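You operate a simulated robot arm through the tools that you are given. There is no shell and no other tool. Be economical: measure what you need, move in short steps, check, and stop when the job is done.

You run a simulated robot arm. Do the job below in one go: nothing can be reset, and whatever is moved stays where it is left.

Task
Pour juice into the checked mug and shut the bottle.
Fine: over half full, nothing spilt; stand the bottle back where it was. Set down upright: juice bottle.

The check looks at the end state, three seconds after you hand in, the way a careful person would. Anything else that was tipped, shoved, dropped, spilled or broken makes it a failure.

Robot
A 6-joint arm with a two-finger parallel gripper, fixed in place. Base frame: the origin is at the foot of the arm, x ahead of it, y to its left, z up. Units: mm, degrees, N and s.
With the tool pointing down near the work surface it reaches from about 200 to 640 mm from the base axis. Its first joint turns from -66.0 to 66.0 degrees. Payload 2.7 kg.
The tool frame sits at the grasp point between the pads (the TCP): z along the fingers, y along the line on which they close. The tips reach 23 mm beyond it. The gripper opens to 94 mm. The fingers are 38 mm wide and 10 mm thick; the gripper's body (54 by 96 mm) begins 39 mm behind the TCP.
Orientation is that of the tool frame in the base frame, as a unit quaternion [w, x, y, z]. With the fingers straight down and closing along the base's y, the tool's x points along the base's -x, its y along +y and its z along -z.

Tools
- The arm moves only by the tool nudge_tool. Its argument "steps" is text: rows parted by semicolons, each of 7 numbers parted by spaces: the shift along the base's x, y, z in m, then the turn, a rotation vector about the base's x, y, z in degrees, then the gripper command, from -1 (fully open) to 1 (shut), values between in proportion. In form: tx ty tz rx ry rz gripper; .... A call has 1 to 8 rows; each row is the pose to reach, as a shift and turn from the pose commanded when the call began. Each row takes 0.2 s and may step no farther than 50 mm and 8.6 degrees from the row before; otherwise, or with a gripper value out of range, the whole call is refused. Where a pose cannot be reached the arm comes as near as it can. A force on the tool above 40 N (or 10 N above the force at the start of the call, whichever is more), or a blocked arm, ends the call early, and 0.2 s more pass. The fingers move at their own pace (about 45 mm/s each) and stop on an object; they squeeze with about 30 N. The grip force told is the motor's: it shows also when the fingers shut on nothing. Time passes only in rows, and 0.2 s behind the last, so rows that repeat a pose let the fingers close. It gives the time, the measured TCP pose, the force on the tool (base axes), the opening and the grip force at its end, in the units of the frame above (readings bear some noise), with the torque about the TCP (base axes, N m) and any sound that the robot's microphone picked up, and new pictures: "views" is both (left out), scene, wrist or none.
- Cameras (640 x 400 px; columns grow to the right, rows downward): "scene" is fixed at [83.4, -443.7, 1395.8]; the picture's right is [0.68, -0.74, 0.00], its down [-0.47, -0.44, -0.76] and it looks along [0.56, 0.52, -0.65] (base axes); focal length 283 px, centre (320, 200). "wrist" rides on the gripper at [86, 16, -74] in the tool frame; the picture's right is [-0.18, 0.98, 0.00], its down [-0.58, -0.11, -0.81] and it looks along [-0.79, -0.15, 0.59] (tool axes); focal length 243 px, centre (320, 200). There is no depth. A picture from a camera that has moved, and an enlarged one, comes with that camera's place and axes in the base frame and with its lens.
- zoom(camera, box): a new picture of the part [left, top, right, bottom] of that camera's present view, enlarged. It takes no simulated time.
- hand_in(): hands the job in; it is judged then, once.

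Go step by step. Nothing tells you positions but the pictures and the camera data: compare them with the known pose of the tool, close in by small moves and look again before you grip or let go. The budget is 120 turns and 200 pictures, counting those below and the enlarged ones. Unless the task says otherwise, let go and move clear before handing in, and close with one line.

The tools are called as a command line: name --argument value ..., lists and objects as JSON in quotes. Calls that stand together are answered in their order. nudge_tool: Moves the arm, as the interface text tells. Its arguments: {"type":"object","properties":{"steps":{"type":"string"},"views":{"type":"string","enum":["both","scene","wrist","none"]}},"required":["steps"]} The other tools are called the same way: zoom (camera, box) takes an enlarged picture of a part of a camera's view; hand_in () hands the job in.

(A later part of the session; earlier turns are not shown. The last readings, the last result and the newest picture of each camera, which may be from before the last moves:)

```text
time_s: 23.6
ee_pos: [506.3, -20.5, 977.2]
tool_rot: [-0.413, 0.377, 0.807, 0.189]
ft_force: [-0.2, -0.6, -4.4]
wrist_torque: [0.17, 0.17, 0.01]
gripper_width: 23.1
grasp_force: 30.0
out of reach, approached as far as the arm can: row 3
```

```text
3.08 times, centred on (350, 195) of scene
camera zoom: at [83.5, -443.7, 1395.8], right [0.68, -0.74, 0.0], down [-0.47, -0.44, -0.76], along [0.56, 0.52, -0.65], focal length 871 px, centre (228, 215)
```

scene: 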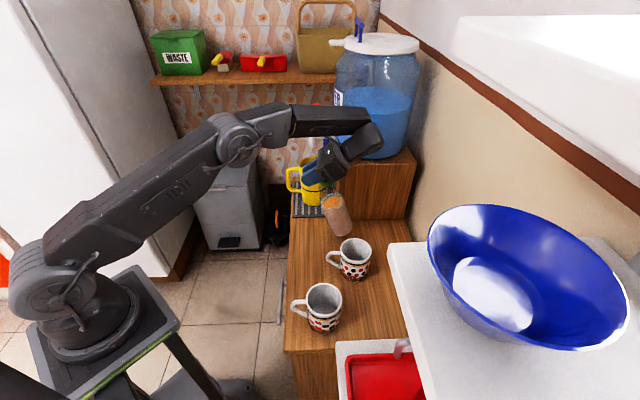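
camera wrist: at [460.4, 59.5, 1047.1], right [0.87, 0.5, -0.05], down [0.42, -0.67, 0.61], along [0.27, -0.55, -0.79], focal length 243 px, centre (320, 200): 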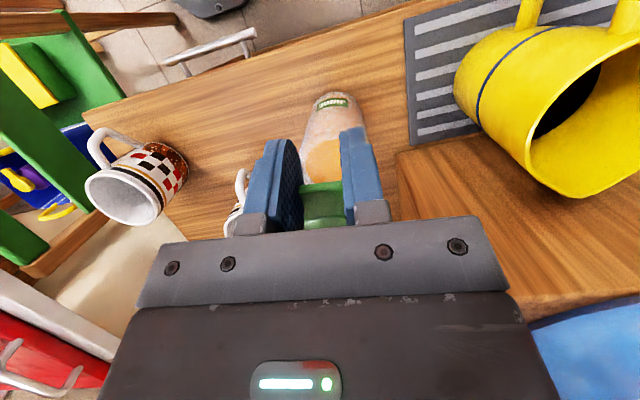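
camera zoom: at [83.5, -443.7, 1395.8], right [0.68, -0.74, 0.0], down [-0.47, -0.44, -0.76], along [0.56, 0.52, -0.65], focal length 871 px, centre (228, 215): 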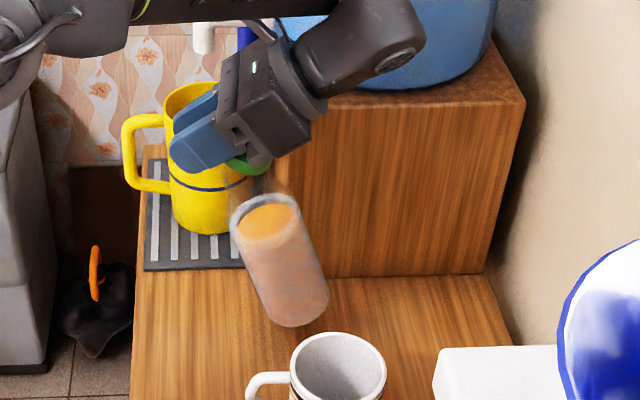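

The bottle hangs free again, tilted about 15°. I'll carry it back toward its spot and lower it gently until the edge touches.

nudge_tool --steps "-0.009 0.0105 0.003 0 0 0 0.6; -0.018 0.021 0.003 0 0 0 0.6; -0.027 0.031 0.003 0 0 0 0.6; -0.036 0.042 0.003 0 0 0 0.6; -0.036 0.042 0 0 0 0 0.6; -0.036 0.042 -0.003 0 0 0 0.6; -0.036 0.042 -0.006 0 0 0 0.6; -0.036 0.042 -0.006 0 0 0 0.6" --views "scene"

zoom --camera "scene" --box '[280, 150, 370, 250]'

```text
time_s: 25.4
ee_pos: [470.7, 21.5, 972.1]
tool_rot: [-0.414, 0.377, 0.807, 0.189]
ft_force: [-0.1, 0.7, -4.6]
wrist_torque: [0.19, 0.15, -0.02]
gripper_width: 23.1
grasp_force: 30.4
```

scene: 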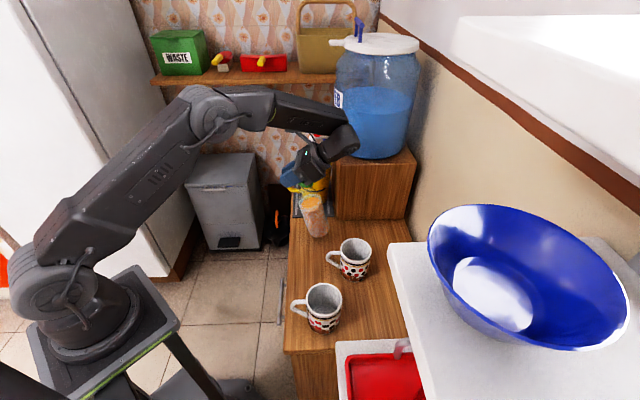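

```text
4.00 times, centred on (325, 200) of scene
camera zoom: at [83.5, -443.7, 1395.8], right [0.68, -0.74, 0.0], down [-0.47, -0.44, -0.76], along [0.56, 0.52, -0.65], focal length 1132 px, centre (300, 200)
```

zoom: 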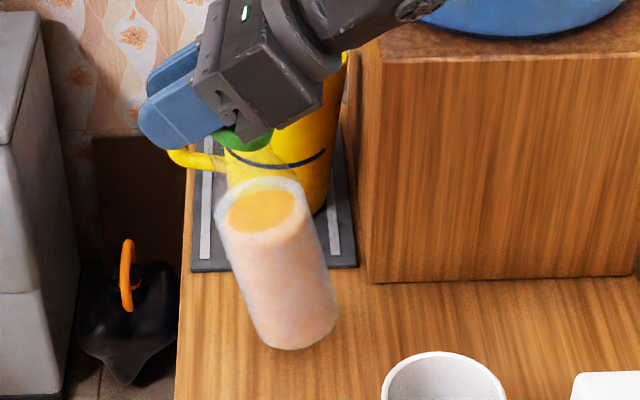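

nudge_tool --steps "0 0 -0.003 0 0 0 0.6; 0 0 -0.006 0 0 0 0.6; 0 0 -0.009 0 0 0 0.6; 0 0 -0.011 0 0 0 0.6; 0 0 -0.013 0 0 0 0.6; 0 0 -0.015 0 0 0 0.6; 0 0 -0.017 0 0 0 0.6" --views "scene"

zoom --camera "scene" --box '[280, 150, 370, 250]'

```text
time_s: 27.0
ee_pos: [472.1, 21.5, 957.1]
tool_rot: [-0.411, 0.375, 0.808, 0.191]
ft_force: [2.3, 0.0, 23.7]
wrist_torque: [-0.94, -1.26, 0.04]
gripper_width: 23.1
grasp_force: 29.8
```

scene: 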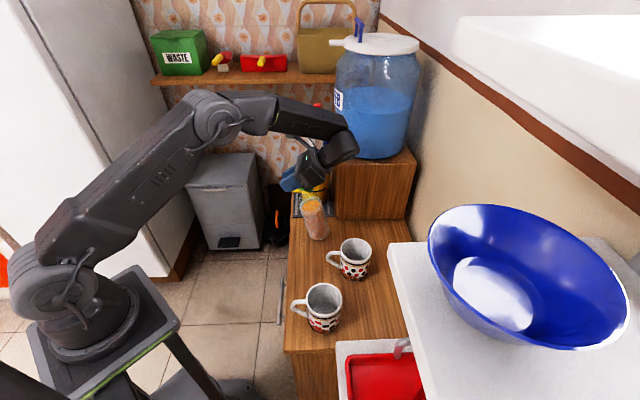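

```text
4.00 times, centred on (325, 200) of scene
camera zoom: at [83.1, -443.7, 1395.8], right [0.68, -0.74, 0.0], down [-0.47, -0.44, -0.76], along [0.56, 0.52, -0.65], focal length 1132 px, centre (300, 200)
```

zoom: 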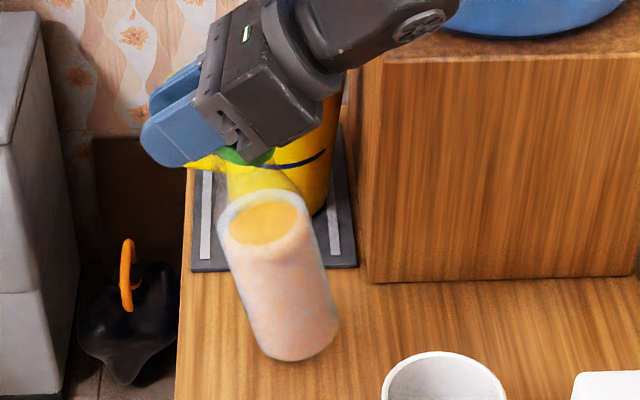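

nudge_tool --steps "0.002 -0.0025 0.003 0 0 0 0.6; 0.005 -0.006 0.0027 0 0 0 0.6; 0.008 -0.0095 0.0022 0 0 0 0.6; 0.0115 -0.0135 0.0016 0 0 0 0.6; 0.015 -0.0175 0.0008 0 0 0 0.6; 0.018 -0.021 -0.0002 0 0 0 0.6" --views "scene"

zoom --camera "scene" --box '[280, 150, 370, 250]'

```text
time_s: 28.4
ee_pos: [488.3, 0.3, 954.0]
tool_rot: [-0.415, 0.377, 0.806, 0.188]
ft_force: [0.3, 0.1, -3.9]
wrist_torque: [0.2, 0.16, 0.01]
gripper_width: 23.1
grasp_force: 30.1
```

scene: 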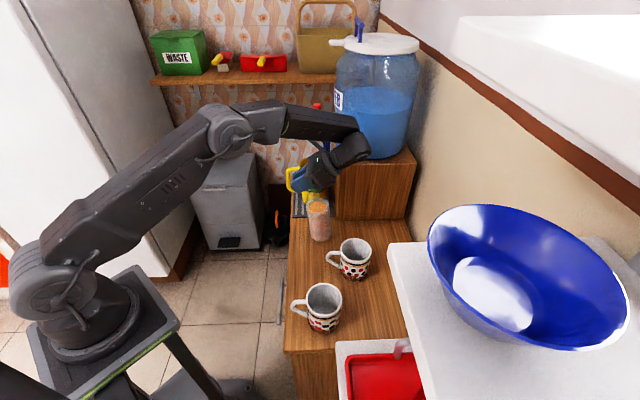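

```text
4.00 times, centred on (325, 200) of scene
camera zoom: at [83.5, -443.7, 1395.8], right [0.68, -0.74, 0.0], down [-0.47, -0.44, -0.76], along [0.56, 0.52, -0.65], focal length 1132 px, centre (300, 200)
```

zoom: 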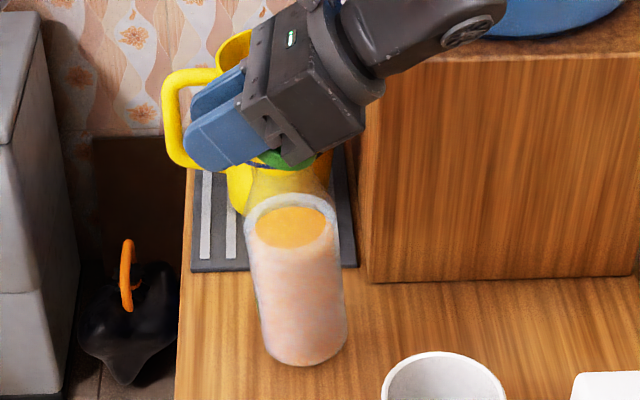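

nudge_tool --steps "0.0025 -0.003 -0.002 0 0 0 0.6; 0.005 -0.006 -0.0035 0 0 0 0.6; 0.0075 -0.009 -0.005 0 0 0 0.6; 0.0085 -0.010 -0.006 0 0 0 0.6" --views "scene"

zoom --camera "scene" --box '[280, 150, 370, 250]'

```text
time_s: 29.4
ee_pos: [497.4, -10.3, 951.4]
tool_rot: [-0.412, 0.376, 0.808, 0.19]
ft_force: [3.1, -0.4, 14.7]
wrist_torque: [-0.69, -0.71, 0.13]
gripper_width: 22.9
grasp_force: 29.7
```

scene: 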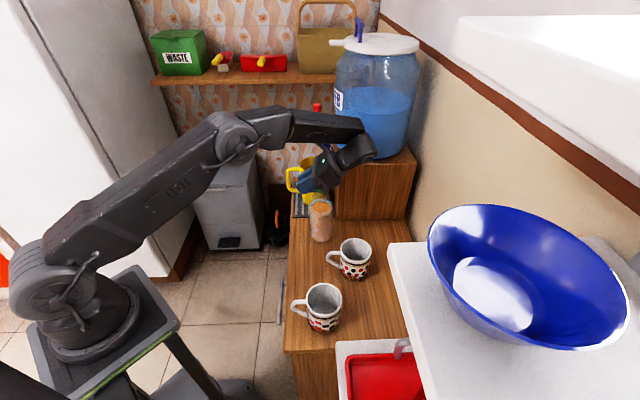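

```text
4.00 times, centred on (325, 200) of scene
camera zoom: at [83.3, -443.7, 1395.8], right [0.68, -0.74, 0.0], down [-0.47, -0.44, -0.76], along [0.56, 0.52, -0.65], focal length 1132 px, centre (300, 200)
```

zoom: 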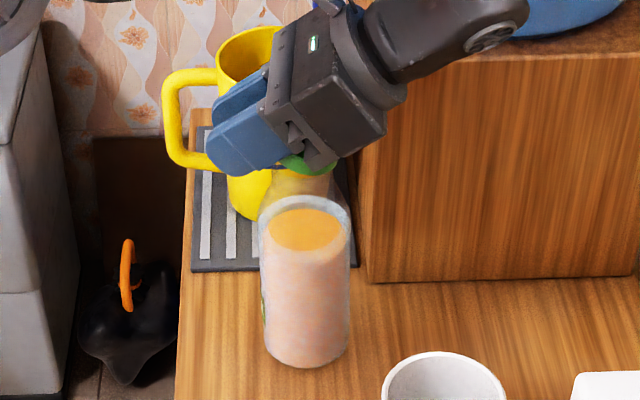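

The bottle stands upright again, but the lid has slipped back in the pads. I'll let go and swing the tool clear, then regrip the tab with the tool leaning the other way so one rotation can take the lid past vertical.

nudge_tool --steps "0 0 0.002 0 0 0 0; 0 0 0.002 0 0 0 -0.6; 0 0 0.002 0 0 0 -1; 0 0 0.002 0 0 0 -1; -0.004 0.005 0.02 -4 -3.5 0 -1; -0.008 0.01 0.04 -10 -8.6 0 -1; -0.012 0.015 0.055 -16 -13.6 0 -1; -0.016 0.02 0.07 -22 -18.7 0 -1" --views "both"

zoom --camera "scene" --box '[280, 150, 370, 250]'

```text
time_s: 31.2
ee_pos: [481.0, 10.1, 1020.3]
tool_rot: [-0.199, 0.413, 0.884, 0.09]
ft_force: [-0.3, -0.1, -0.2]
wrist_torque: [0.0, 0.0, 0.01]
gripper_width: 94.2
grasp_force: 0.0
camera wrist: at [463.5, 56.6, 1122.6], right [0.86, 0.5, -0.08], down [0.48, -0.73, 0.48], along [0.18, -0.45, -0.87], focal length 243 px, centre (320, 200)
```

scene: 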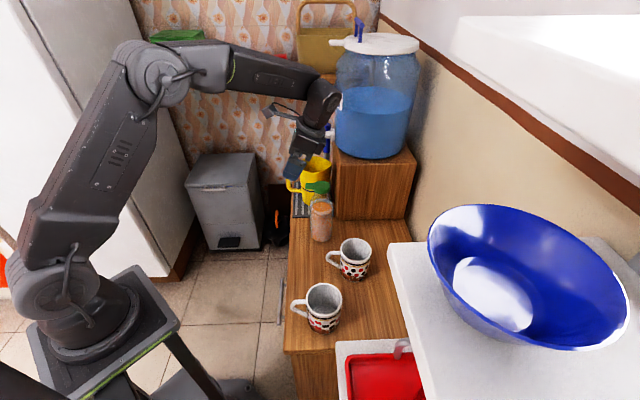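
wrist: 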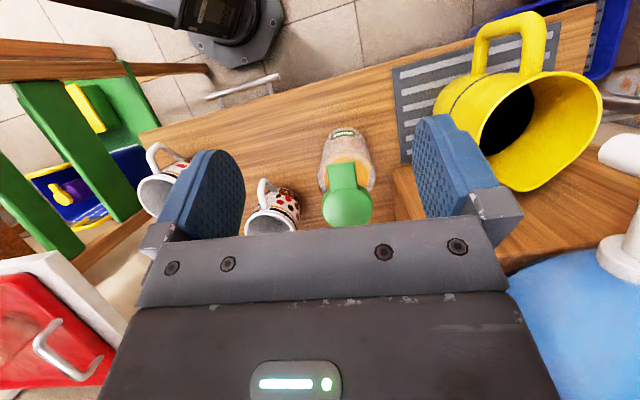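

```text
4.00 times, centred on (325, 200) of scene
camera zoom: at [83.4, -443.7, 1395.8], right [0.68, -0.74, 0.0], down [-0.47, -0.44, -0.76], along [0.56, 0.52, -0.65], focal length 1132 px, centre (300, 200)
```

zoom: 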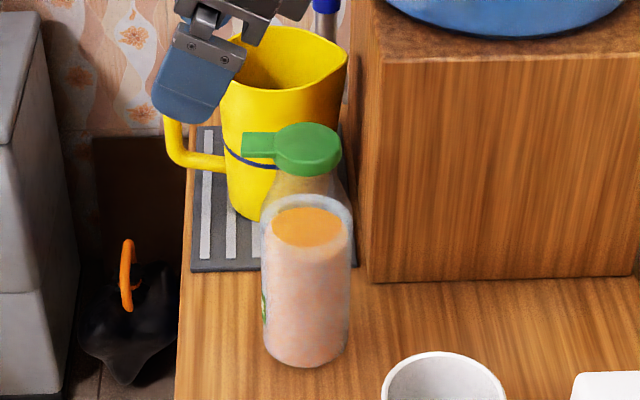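

The lid stayed slightly ajar, so the hinge holds some friction. I'll swing the tool to lean the other way (about -30°) at a standoff from the tab.

nudge_tool --steps "-0.002 0.003 0 -6.1 -5.2 0 -0.5; -0.003 0.006 0 -12.2 -10.4 0 0; -0.004 0.009 -0.005 -18.3 -15.6 0 0.05; -0.005 0.012 -0.01 -24.4 -20.8 0 0.05; -0.006 0.014 -0.018 -30.5 -26 0 0.05; -0.007 0.016 -0.025 -36.6 -31.2 0 0.05; -0.008 0.018 -0.032 -41.8 -35.7 0 0.05; -0.008 0.018 -0.032 -41.8 -35.7 0 0.05" --views "both"

zoom --camera "wrist" --box '[220, 20, 440, 220]'

```text
time_s: 33.0
ee_pos: [472.4, 28.2, 988.7]
tool_rot: [0.234, 0.409, 0.876, -0.107]
ft_force: [0.7, 0.4, -0.3]
wrist_torque: [-0.02, 0.02, 0.04]
gripper_width: 44.7
grasp_force: 0.1
camera wrist: at [412.5, 124.8, 1008.4], right [0.85, 0.51, 0.1], down [-0.02, -0.15, 0.99], along [0.52, -0.85, -0.12], focal length 243 px, centre (320, 200)
```

scene: 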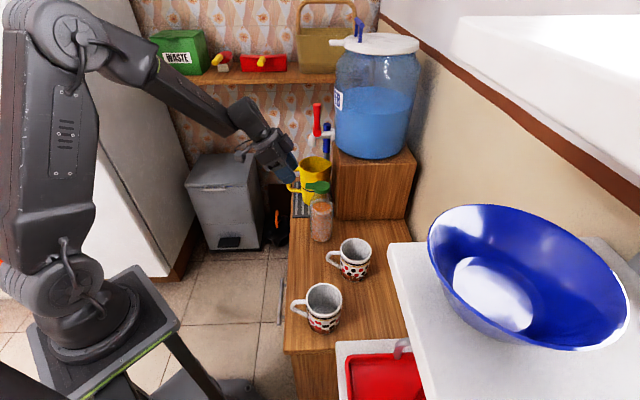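
wrist: 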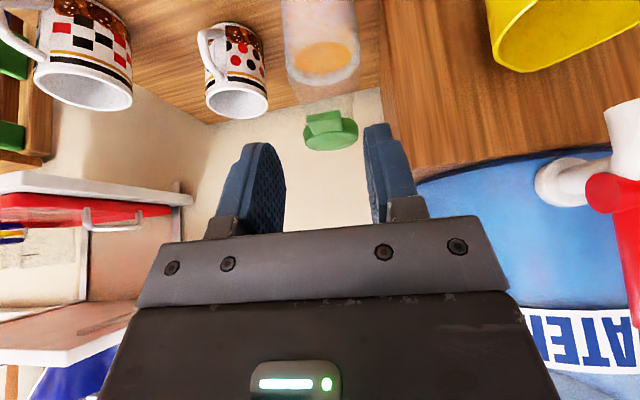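

```text
2.00 times, centred on (330, 120) of wrist
camera zoom: at [412.5, 124.8, 1008.4], right [0.85, 0.51, 0.1], down [-0.02, -0.15, 0.99], along [0.52, -0.85, -0.12], focal length 485 px, centre (300, 360)
```

zoom: 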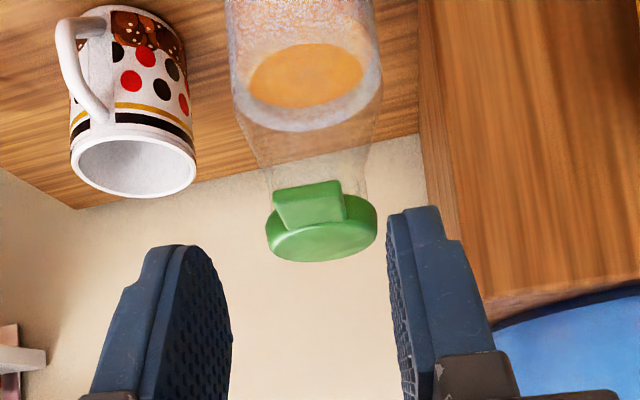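

nudge_tool --steps "0.005 -0.006 -0.013 0 0 0 0.05; 0.010 -0.0115 -0.026 0 0 0 0.05; 0.015 -0.017 -0.039 0 0 0 0.05; 0.0195 -0.0228 -0.052 0 0 0 0.05; 0.0195 -0.0228 -0.052 0 0 0 0.05" --views "both"

zoom --camera "wrist" --box '[220, 60, 440, 240]'

zoom --camera "scene" --box '[280, 150, 370, 250]'

```text
time_s: 34.2
ee_pos: [493.1, 3.6, 934.2]
tool_rot: [0.232, 0.41, 0.876, -0.107]
ft_force: [1.1, -0.6, 0.2]
wrist_torque: [0.03, -0.06, 0.0]
gripper_width: 44.8
grasp_force: 0.0
camera wrist: at [432.3, 100.6, 955.4], right [0.86, 0.51, 0.1], down [-0.02, -0.15, 0.99], along [0.52, -0.85, -0.12], focal length 243 px, centre (320, 200)
```

scene: 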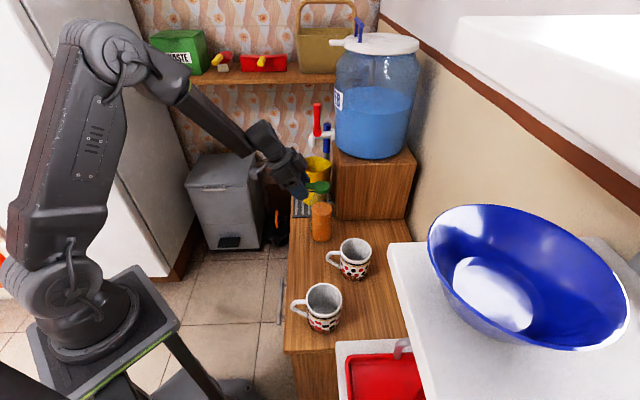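
wrist: 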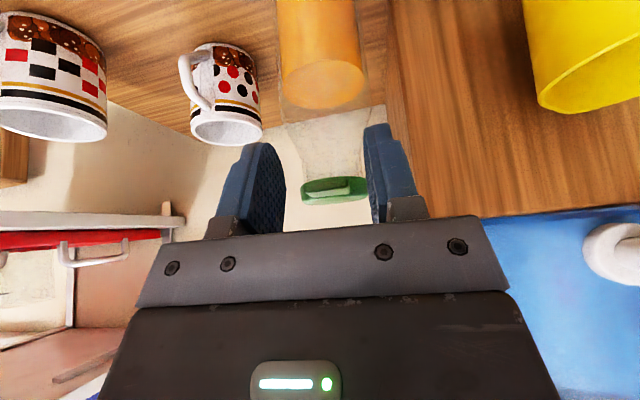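

```text
2.22 times, centred on (330, 150) of wrist
camera zoom: at [432.3, 100.6, 955.4], right [0.86, 0.51, 0.1], down [-0.02, -0.15, 0.99], along [0.52, -0.85, -0.12], focal length 539 px, centre (298, 311)
```

zoom: 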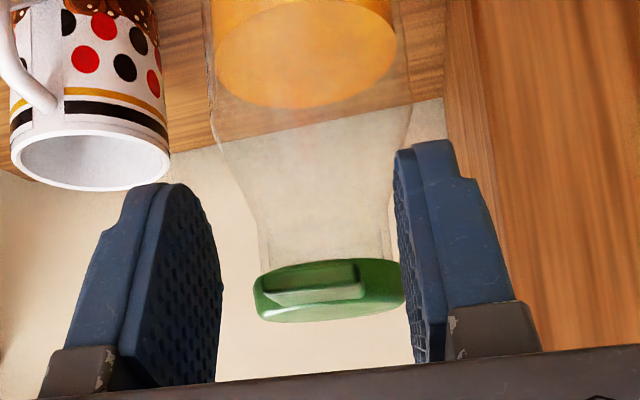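

```text
4.00 times, centred on (325, 200) of scene
camera zoom: at [83.5, -443.7, 1395.8], right [0.68, -0.74, 0.0], down [-0.47, -0.44, -0.76], along [0.56, 0.52, -0.65], focal length 1132 px, centre (300, 200)
```

zoom: 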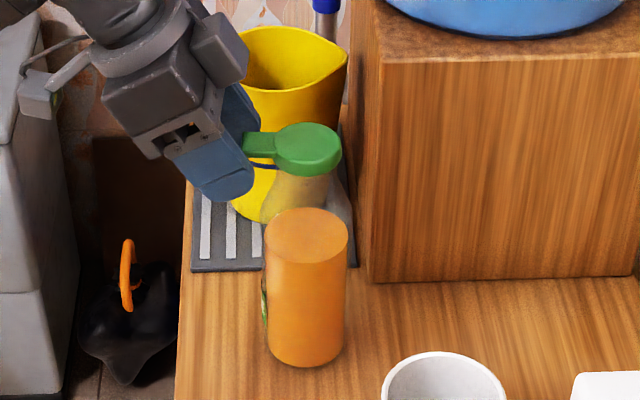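

Fingers straddle the tab, centred. Closing and starting the lift arc comes next; first grip.

nudge_tool --steps "0 0 0 0 0 0 0.3; 0 0 0 0 0 0 0.5; 0 0 0 0 0 0 0.6; 0 0 0 0 0 0 0.6" --views "wrist"

zoom --camera "scene" --box '[280, 150, 370, 250]'

```text
time_s: 35.2
ee_pos: [492.1, 4.8, 934.7]
tool_rot: [0.233, 0.409, 0.876, -0.107]
ft_force: [1.0, -0.1, -0.9]
wrist_torque: [0.06, -0.04, 0.1]
gripper_width: 22.9
grasp_force: 29.9
camera wrist: at [432.2, 100.9, 955.5], right [0.86, 0.51, 0.1], down [-0.02, -0.15, 0.99], along [0.52, -0.85, -0.12], focal length 243 px, centre (320, 200)
```

wrist: 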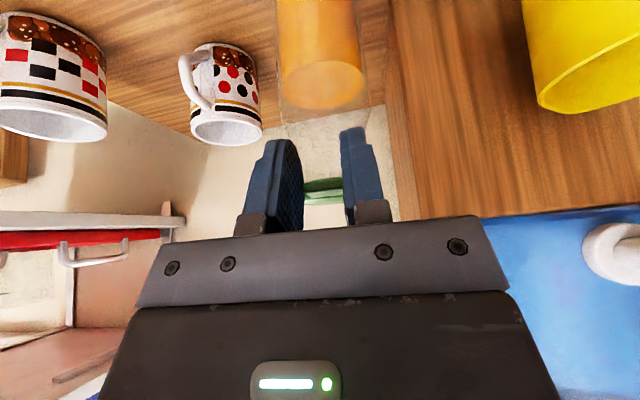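

```text
4.00 times, centred on (325, 200) of scene
camera zoom: at [83.5, -443.7, 1395.8], right [0.68, -0.74, 0.0], down [-0.47, -0.44, -0.76], along [0.56, 0.52, -0.65], focal length 1132 px, centre (300, 200)
```

zoom: 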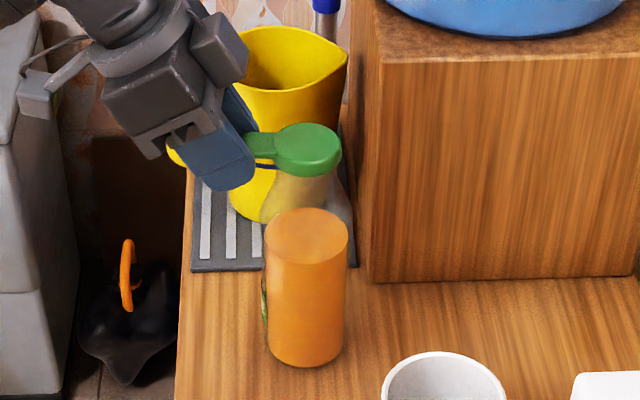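

This spot is too far out to swing the lid past vertical, so I'll let go of the tab. A body grip from this side looks better for carrying and turning the bottle closer in. I'll back off and see how far the tool can lean this way.

nudge_tool --steps "0 0 0 0 0 0 0; 0 0 0 0 0 0 -0.4; -0.006 0.007 0.008 0 0 0 -0.6; -0.02 0.024 0.02 0 0 0 -0.6; -0.035 0.041 0.02 -4 -3.5 0 -0.6; -0.045 0.053 0.015 -9 -7.7 0 -0.6; -0.05 0.058 0.01 -15 -12.8 0 -0.6; -0.05 0.058 0.005 -20 -17.1 0 -0.6" --views "both"

```text
time_s: 37.0
ee_pos: [441.8, 63.1, 941.1]
tool_rot: [0.428, 0.373, 0.8, -0.194]
ft_force: [0.0, 0.2, 0.9]
wrist_torque: [-0.01, -0.01, -0.02]
gripper_width: 74.8
grasp_force: 0.2
camera wrist: at [383.1, 158.2, 909.3], right [0.82, 0.56, 0.16], down [-0.31, 0.19, 0.93], along [0.49, -0.81, 0.33], focal length 243 px, centre (320, 200)
```

scene: 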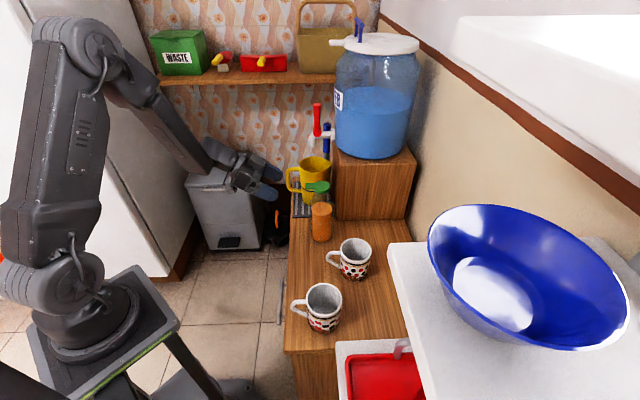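
wrist: 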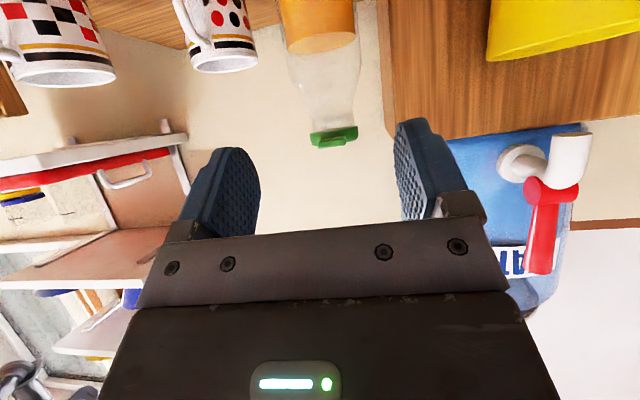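

The lean is fine so far (56°). I'll lean a little more and drop to a pre-grasp pose for gripping the bottle's body from the open side.

nudge_tool --steps "0.004 -0.004 -0.015 -3 -2.6 0 -1; 0.008 -0.009 -0.03 -6 -5.2 0 -1; 0.016 -0.017 -0.05 -9.1 -7.8 0 -1; 0.024 -0.026 -0.071 -9.1 -7.8 0 -1; 0.024 -0.026 -0.071 -9.1 -7.8 0 -1" --views "both"

zoom --camera "scene" --box '[260, 150, 380, 250]'

```text
time_s: 38.2
ee_pos: [466.3, 37.3, 868.7]
tool_rot: [0.509, 0.351, 0.751, -0.232]
ft_force: [0.1, 0.2, 0.3]
wrist_torque: [0.0, 0.03, 0.03]
gripper_width: 94.1
grasp_force: 0.0
camera wrist: at [412.5, 125.4, 815.2], right [0.79, 0.58, 0.18], down [-0.43, 0.33, 0.84], along [0.43, -0.74, 0.51], focal length 243 px, centre (320, 200)
```

scene: 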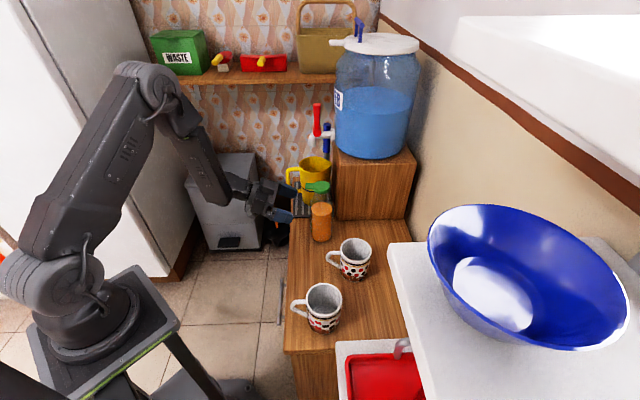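
wrist: 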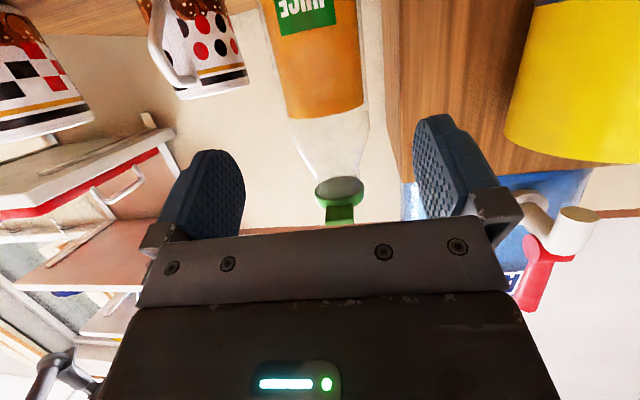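

```text
4.00 times, centred on (320, 200) of scene
camera zoom: at [83.5, -443.7, 1395.8], right [0.68, -0.74, 0.0], down [-0.47, -0.44, -0.76], along [0.56, 0.52, -0.65], focal length 1132 px, centre (320, 200)
```

zoom: 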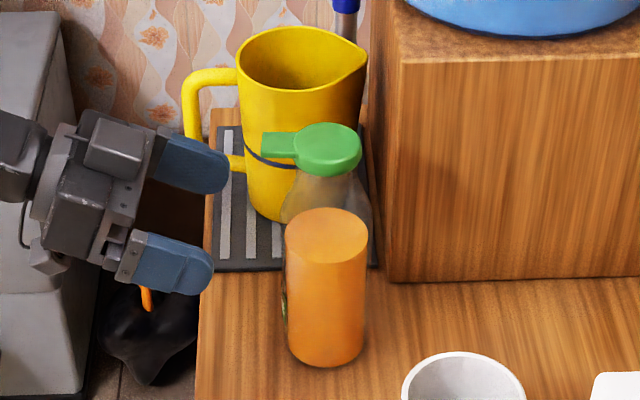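

The pose is comfortable and the bottle is centred between the fingers. I'll approach along the tool axis.

nudge_tool --steps "0.012 -0.014 -0.0072 0 0 0 -1; 0.024 -0.028 -0.0145 0 0 0 -1; 0.036 -0.042 -0.0215 0 0 0 -1; 0.047 -0.0555 -0.028 0 0 0 -1; 0.056 -0.066 -0.0335 0 0 0 -1; 0.056 -0.066 -0.0335 0 0 0 -1" --views "both"

zoom --camera "scene" --box '[260, 150, 380, 250]'

```text
time_s: 39.6
ee_pos: [522.6, -29.9, 836.0]
tool_rot: [0.509, 0.35, 0.751, -0.231]
ft_force: [0.3, 0.7, 0.5]
wrist_torque: [-0.02, -0.04, 0.01]
gripper_width: 94.0
grasp_force: 0.0
camera wrist: at [468.2, 59.3, 782.4], right [0.79, 0.58, 0.18], down [-0.43, 0.33, 0.84], along [0.43, -0.74, 0.51], focal length 243 px, centre (320, 200)
```

scene: 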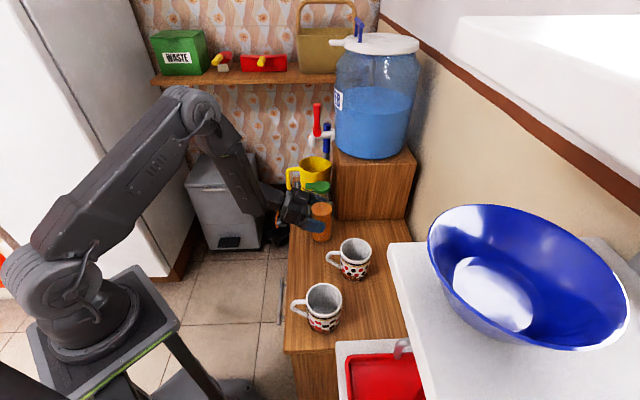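
wrist: 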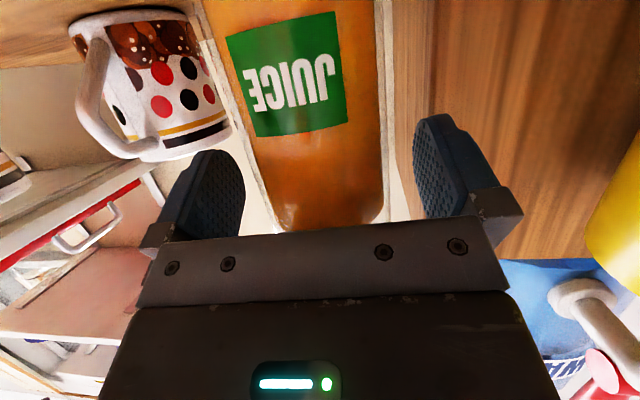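

```text
4.00 times, centred on (320, 200) of scene
camera zoom: at [83.4, -443.7, 1395.8], right [0.68, -0.74, 0.0], down [-0.47, -0.44, -0.76], along [0.56, 0.52, -0.65], focal length 1132 px, centre (320, 200)
```

zoom: 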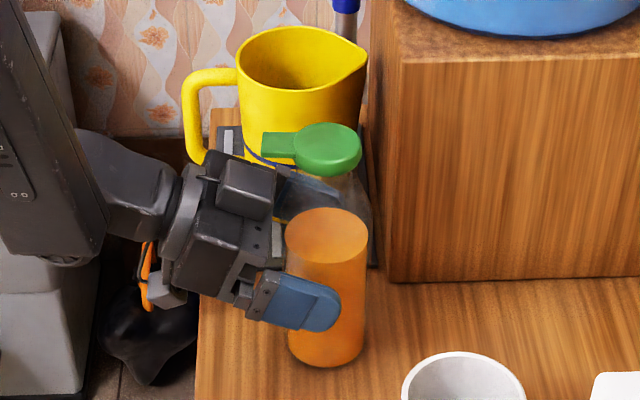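

nudge_tool --steps "0 0 0 0 0 0 -0.5; 0 0 0 0 0 0 0; 0 0 0 0 0 0 0; 0 0 0 0 0 0 0.1; 0 0 0 0 0 0 0.1" --views "both"

zoom --camera "scene" --box '[260, 150, 380, 250]'

```text
time_s: 40.8
ee_pos: [521.0, -28.5, 835.1]
tool_rot: [0.509, 0.351, 0.751, -0.232]
ft_force: [-1.4, -0.2, 2.2]
wrist_torque: [-0.12, 0.15, 0.0]
gripper_width: 65.1
grasp_force: 29.5
camera wrist: at [468.1, 59.4, 782.7], right [0.79, 0.58, 0.18], down [-0.43, 0.33, 0.84], along [0.43, -0.74, 0.51], focal length 243 px, centre (320, 200)
```

scene: 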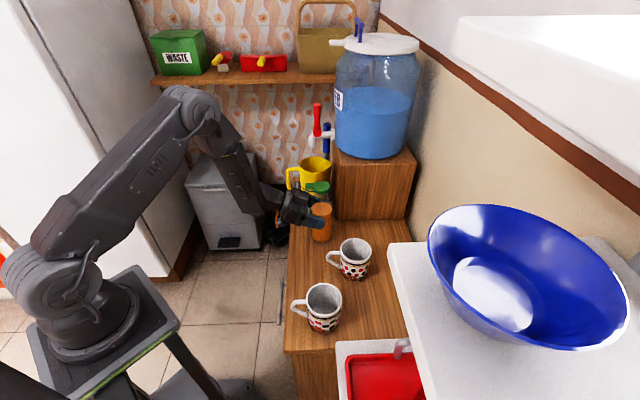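
wrist: 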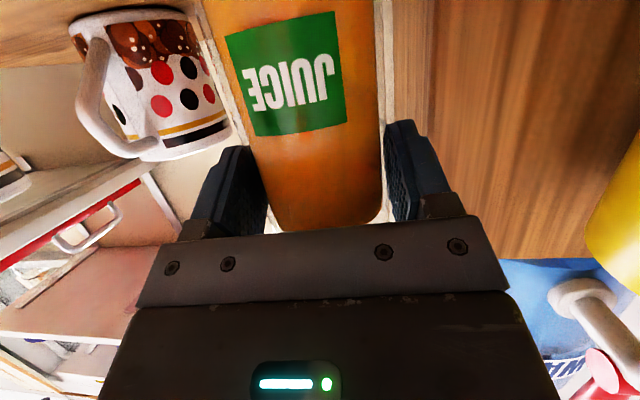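

```text
4.00 times, centred on (320, 200) of scene
camera zoom: at [83.4, -443.7, 1395.8], right [0.68, -0.74, 0.0], down [-0.47, -0.44, -0.76], along [0.56, 0.52, -0.65], focal length 1132 px, centre (320, 200)
```

zoom: 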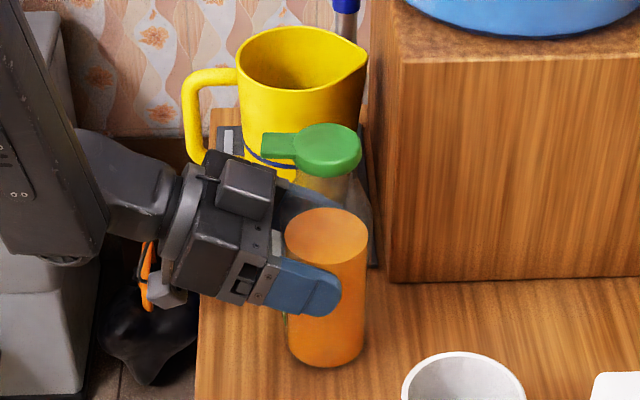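

The body is held firmly at 65 mm. I'll lift it straight up, carry it closer and turn it so the hinge side faces -y, where the arm can swing the lid all the way.

nudge_tool --steps "0 0 0.01 0 0 0 0.1; 0 0 0.025 0 0 0 0.1; 0 0 0.04 0 0 0 0.1; -0.013 -0.006 0.045 0 0 -8 0.1; -0.026 -0.012 0.045 0 0 -16 0.1; -0.04 -0.018 0.045 0 0 -24 0.1; -0.053 -0.023 0.045 0 0 -32 0.1; -0.066 -0.0285 0.045 0 0 -40 0.1" --views "both"

```text
time_s: 42.6
ee_pos: [456.3, -58.1, 880.9]
tool_rot: [0.399, 0.587, 0.585, -0.393]
ft_force: [0.1, 0.1, -4.9]
wrist_torque: [0.05, 0.01, 0.0]
gripper_width: 65.1
grasp_force: 29.8
camera wrist: at [472.3, 43.9, 828.0], right [0.98, -0.07, 0.18], down [-0.12, 0.53, 0.84], along [-0.15, -0.85, 0.51], focal length 243 px, centre (320, 200)
```

scene: 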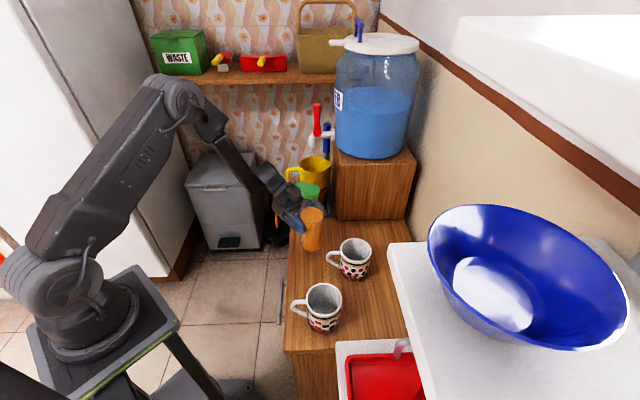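
wrist: 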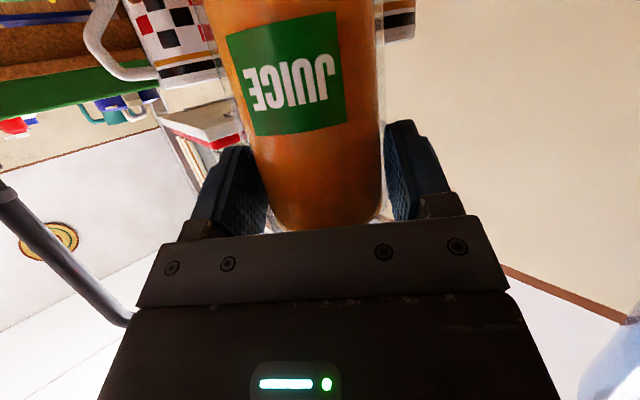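

nudge_tool --steps "0 0 -0.015 0 0 0 0.1; 0 0 -0.03 0 0 0 0.1; 0 0 -0.04 0 0 0 0.1; 0 0 -0.0435 0 0 0 0.1; 0 0 -0.0445 0 0 0 0.1; 0 0 -0.0455 0 0 0 0.1; 0 0 -0.0455 0 0 0 0.1" --views "scene"

zoom --camera "scene" --box '[260, 160, 380, 270]'

```text
time_s: 44.2
ee_pos: [457.6, -58.0, 835.8]
tool_rot: [0.399, 0.586, 0.585, -0.393]
ft_force: [-0.2, -2.5, 3.8]
wrist_torque: [-0.17, 0.24, 0.07]
gripper_width: 64.8
grasp_force: 29.4
```

scene: 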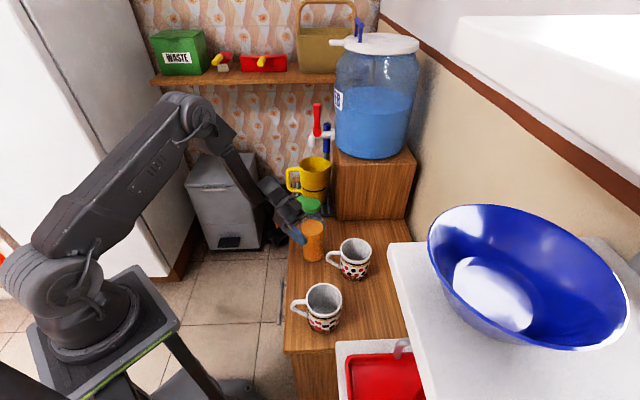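

```text
3.64 times, centred on (320, 215) of scene
camera zoom: at [83.4, -443.7, 1395.8], right [0.68, -0.74, 0.0], down [-0.47, -0.44, -0.76], along [0.56, 0.52, -0.65], focal length 1030 px, centre (320, 146)
```

zoom: 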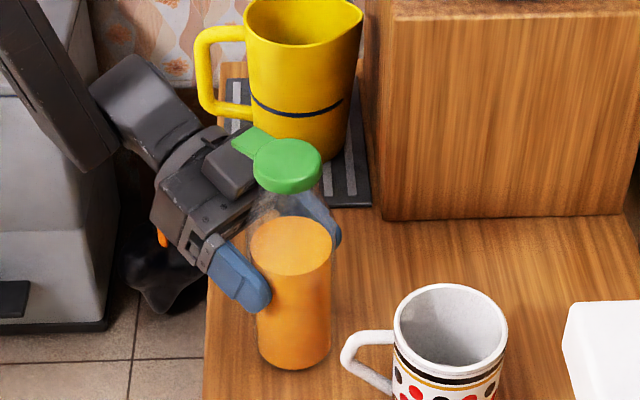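

The bottle stands. I'll open, back off along the tool axis, then rise and change the lean for the tab grip.

nudge_tool --steps "0 0 0 0 0 0 -0.4; 0 0 0 0 0 0 -0.9; 0 0 0 0 0 0 -0.9; 0 0.02 0.008 0 0 0 -0.9; 0 0.045 0.018 0 0 0 -0.9; 0 0.075 0.03 0 0 0 -0.9; 0 0.095 0.05 6 0 0 -0.5; 0 0.095 0.08 12 0 0 0" --views "scene"

nudge_tool --steps "0 -0.005 0.02 6 0 0 0.05; 0 -0.010 0.04 12 0 0 0.05; 0 -0.015 0.06 19 0 0 0.05; 0 -0.02 0.072 26 0 0 0.05; 0 -0.02 0.072 26 0 0 0.05" --views "both"

zoom --camera "wrist" --box '[200, 20, 440, 220]'

zoom --camera "scene" --box '[260, 160, 380, 270]'

```text
time_s: 46.0
ee_pos: [457.8, 37.4, 914.5]
tool_rot: [0.334, 0.625, 0.624, -0.329]
ft_force: [-0.5, 0.6, -0.2]
wrist_torque: [-0.02, 0.0, -0.02]
gripper_width: 46.9
grasp_force: 0.1
```

scene: 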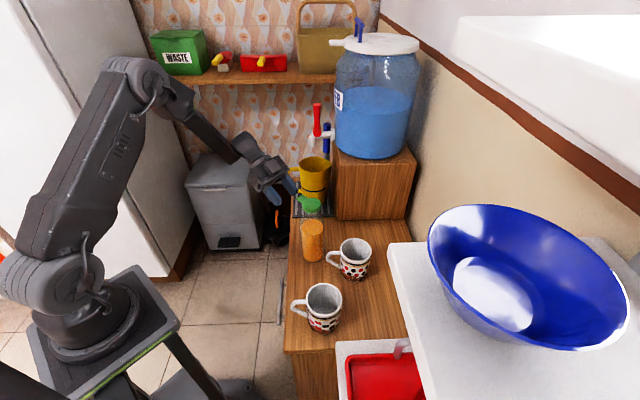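

```text
time_s: 47.2
ee_pos: [456.1, 17.8, 986.6]
tool_rot: [0.185, 0.685, 0.681, -0.18]
ft_force: [0.1, 0.7, 0.9]
wrist_torque: [-0.01, -0.03, 0.01]
gripper_width: 44.8
grasp_force: 0.1
camera wrist: at [471.1, 130.3, 1007.3], right [0.98, -0.16, 0.1], down [-0.12, -0.1, 0.99], along [-0.15, -0.98, -0.12], focal length 243 px, centre (320, 200)
```

scene: 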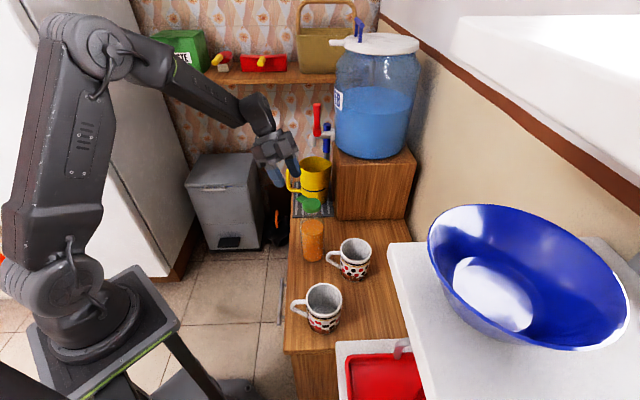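
wrist: 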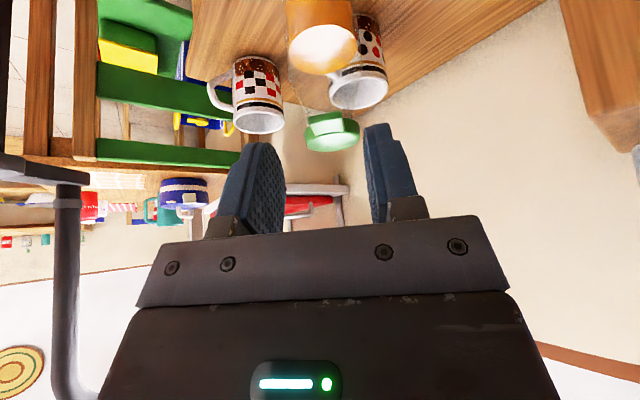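

```text
2.00 times, centred on (320, 120) of wrist
camera zoom: at [471.1, 130.3, 1007.3], right [0.98, -0.16, 0.1], down [-0.12, -0.1, 0.99], along [-0.15, -0.98, -0.12], focal length 485 px, centre (320, 360)
```

zoom: 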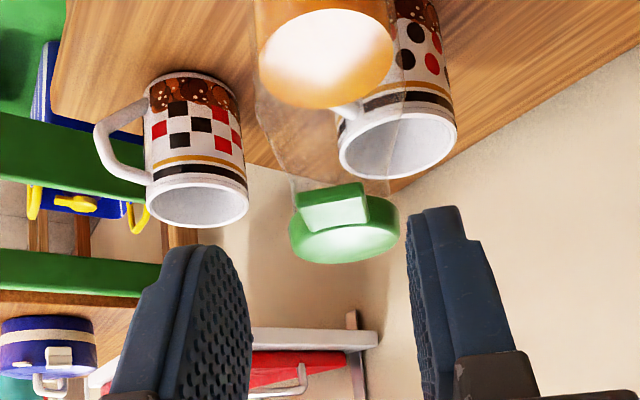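

```text
3.64 times, centred on (320, 215) of scene
camera zoom: at [83.4, -443.7, 1395.8], right [0.68, -0.74, 0.0], down [-0.47, -0.44, -0.76], along [0.56, 0.52, -0.65], focal length 1030 px, centre (320, 146)
```

zoom: 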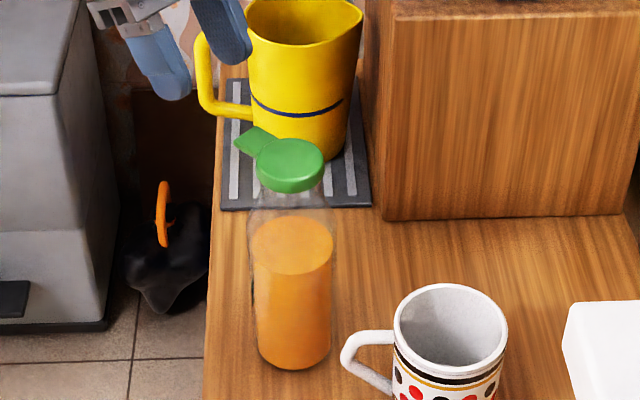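

Same alignment as before; advance onto the tab and grip.

nudge_tool --steps "0.0005 -0.008 -0.013 0 0 0 0.05; 0.0005 -0.016 -0.026 0 0 0 0.05; 0.0005 -0.024 -0.039 0 0 0 0.05; 0.0005 -0.032 -0.0515 0 0 0 0.05; 0.0005 -0.032 -0.0515 0 0 0 0.3; 0.0005 -0.032 -0.0515 0 0 0 0.5; 0.0005 -0.032 -0.0515 0 0 0 0.6; 0.0005 -0.032 -0.0515 0 0 0 0.6" --views "both"

zoom --camera "scene" --box '[260, 160, 380, 270]'

```text
time_s: 49.0
ee_pos: [456.9, -13.5, 934.9]
tool_rot: [0.186, 0.684, 0.682, -0.18]
ft_force: [0.5, 1.0, -0.1]
wrist_torque: [0.12, -0.02, 0.06]
gripper_width: 23.1
grasp_force: 29.9
camera wrist: at [472.3, 98.8, 955.1], right [0.98, -0.16, 0.1], down [-0.12, -0.1, 0.99], along [-0.15, -0.98, -0.12], focal length 243 px, centre (320, 200)
```

scene: 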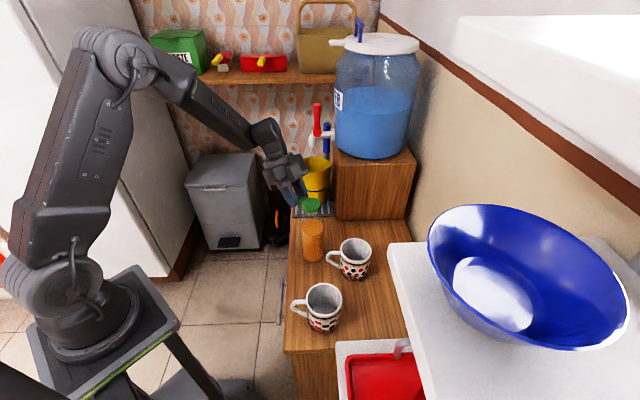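
wrist: 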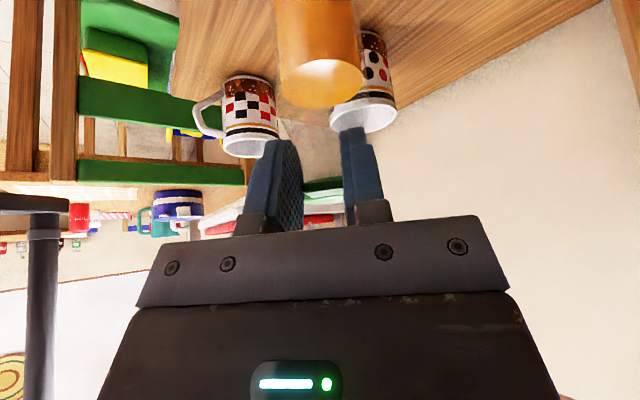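

```text
3.64 times, centred on (320, 215) of scene
camera zoom: at [83.5, -443.7, 1395.8], right [0.68, -0.74, 0.0], down [-0.47, -0.44, -0.76], along [0.56, 0.52, -0.65], focal length 1030 px, centre (320, 146)
```

zoom: 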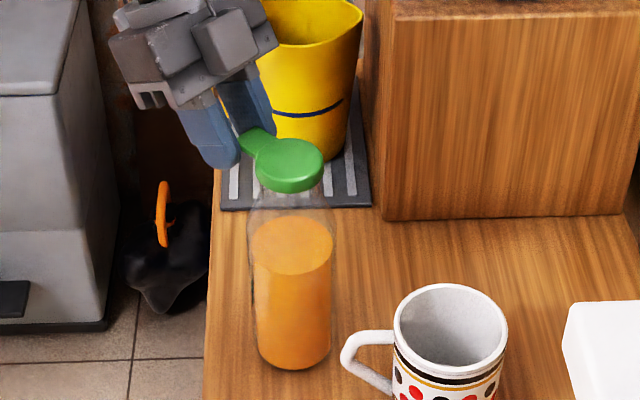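

Tab gripped. Now the arc about the hinge, rotating the tool with the lid.

nudge_tool --steps "0 -0.0013 0.0052 4 0 0 0.6; 0 -0.0028 0.0104 8 0 0 0.6; 0 -0.0047 0.0154 12 0 0 0.6; 0 -0.007 0.0202 16 0 0 0.6; 0 -0.0097 0.0249 20 0 0 0.6; 0 -0.0126 0.0294 24 0 0 0.6" --views "scene"

zoom --camera "scene" --box '[260, 160, 380, 270]'

```text
time_s: 50.4
ee_pos: [455.7, -26.4, 966.5]
tool_rot: [0.041, 0.708, 0.704, -0.033]
ft_force: [0.4, 2.2, 5.5]
wrist_torque: [-0.35, 0.01, -0.04]
gripper_width: 23.1
grasp_force: 30.2
```

scene: 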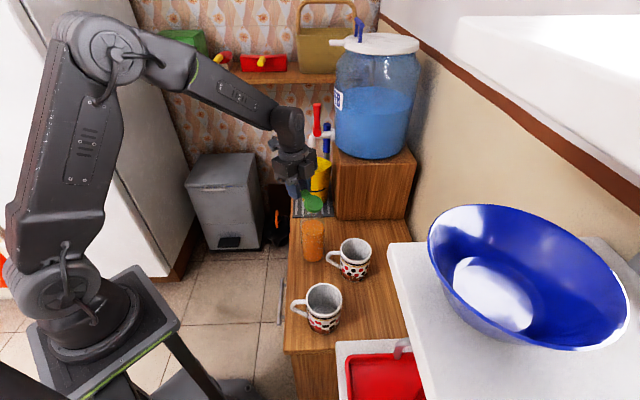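

```text
3.64 times, centred on (320, 215) of scene
camera zoom: at [83.4, -443.7, 1395.8], right [0.68, -0.74, 0.0], down [-0.47, -0.44, -0.76], along [0.56, 0.52, -0.65], focal length 1030 px, centre (320, 146)
```

zoom: 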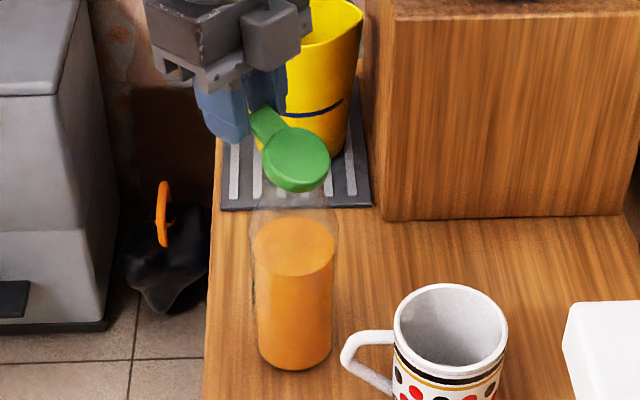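

Opening well with the bottle stationary. Continuing the arc to about 64° of rotation.

nudge_tool --steps "0 -0.0068 0.0086 8 0 0 0.6; 0 -0.0147 0.016 16 0 0 0.6; 0 -0.019 0.0193 20 0 0 0.6; 0 -0.0235 0.0222 24 0 0 0.6; 0 -0.0283 0.0247 28 0 0 0.6; 0 -0.0331 0.027 32 0 0 0.6; 0 -0.0381 0.0289 36 0 0 0.6; 0 -0.0433 0.0305 40 0 0 0.6" --views "scene"

zoom --camera "scene" --box '[260, 160, 380, 270]'

```text
time_s: 52.2
ee_pos: [456.7, -69.7, 996.6]
tool_rot: [-0.205, 0.678, 0.674, 0.21]
ft_force: [0.5, 0.5, 22.0]
wrist_torque: [-0.67, -0.03, 0.01]
gripper_width: 23.2
grasp_force: 29.9
```

scene: 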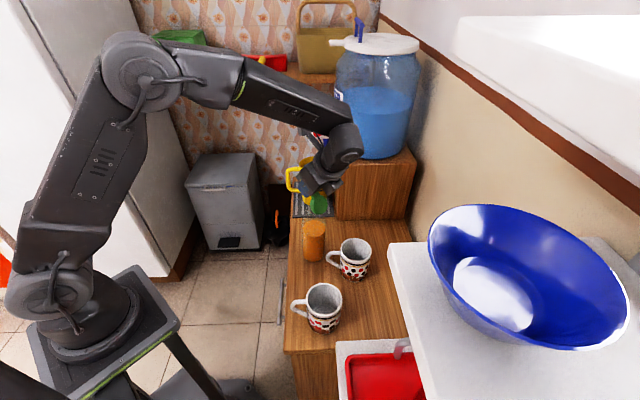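

```text
3.64 times, centred on (320, 215) of scene
camera zoom: at [83.1, -443.6, 1395.9], right [0.68, -0.74, 0.0], down [-0.47, -0.44, -0.76], along [0.56, 0.52, -0.65], focal length 1030 px, centre (320, 146)
```

zoom: 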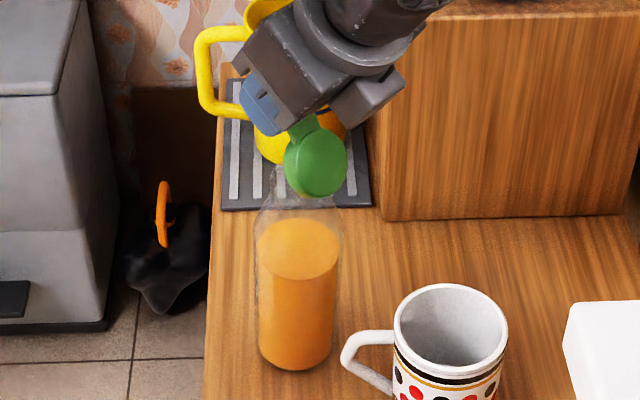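

nudge_tool --steps "0 0 0.002 0 0 0 0.6; 0 -0.0053 0.0042 4 0 0 0.6; 0 -0.0106 0.0052 8 0 0 0.6; 0 -0.0159 0.0057 12 0 0 0.6; 0 -0.0213 0.0058 16 0 0 0.6; 0 -0.0266 0.0055 20 0 0 0.6; 0 -0.032 0.005 24 0 0 0.6" --views "scene"

zoom --camera "scene" --box '[260, 160, 380, 270]'

```text
time_s: 53.8
ee_pos: [457.2, -100.2, 1003.4]
tool_rot: [-0.341, 0.621, 0.616, 0.346]
ft_force: [-1.1, 0.4, 28.3]
wrist_torque: [-0.03, 0.03, -0.01]
gripper_width: 23.0
grasp_force: 30.5
```

scene: 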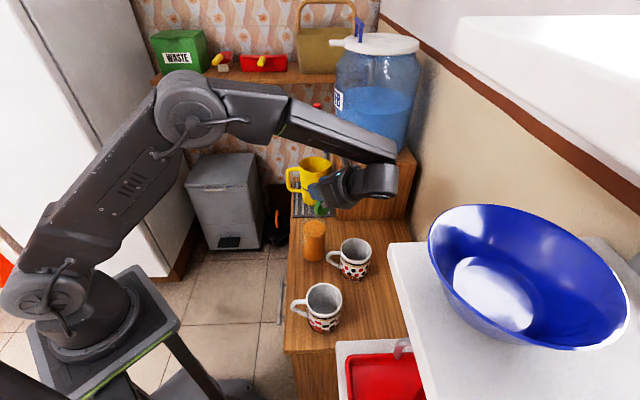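

```text
3.64 times, centred on (320, 215) of scene
camera zoom: at [83.0, -443.6, 1395.9], right [0.68, -0.74, 0.0], down [-0.47, -0.44, -0.76], along [0.56, 0.52, -0.65], focal length 1030 px, centre (320, 146)
```

zoom: 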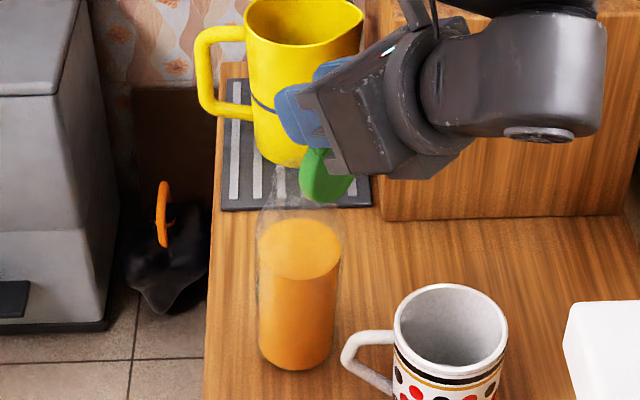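

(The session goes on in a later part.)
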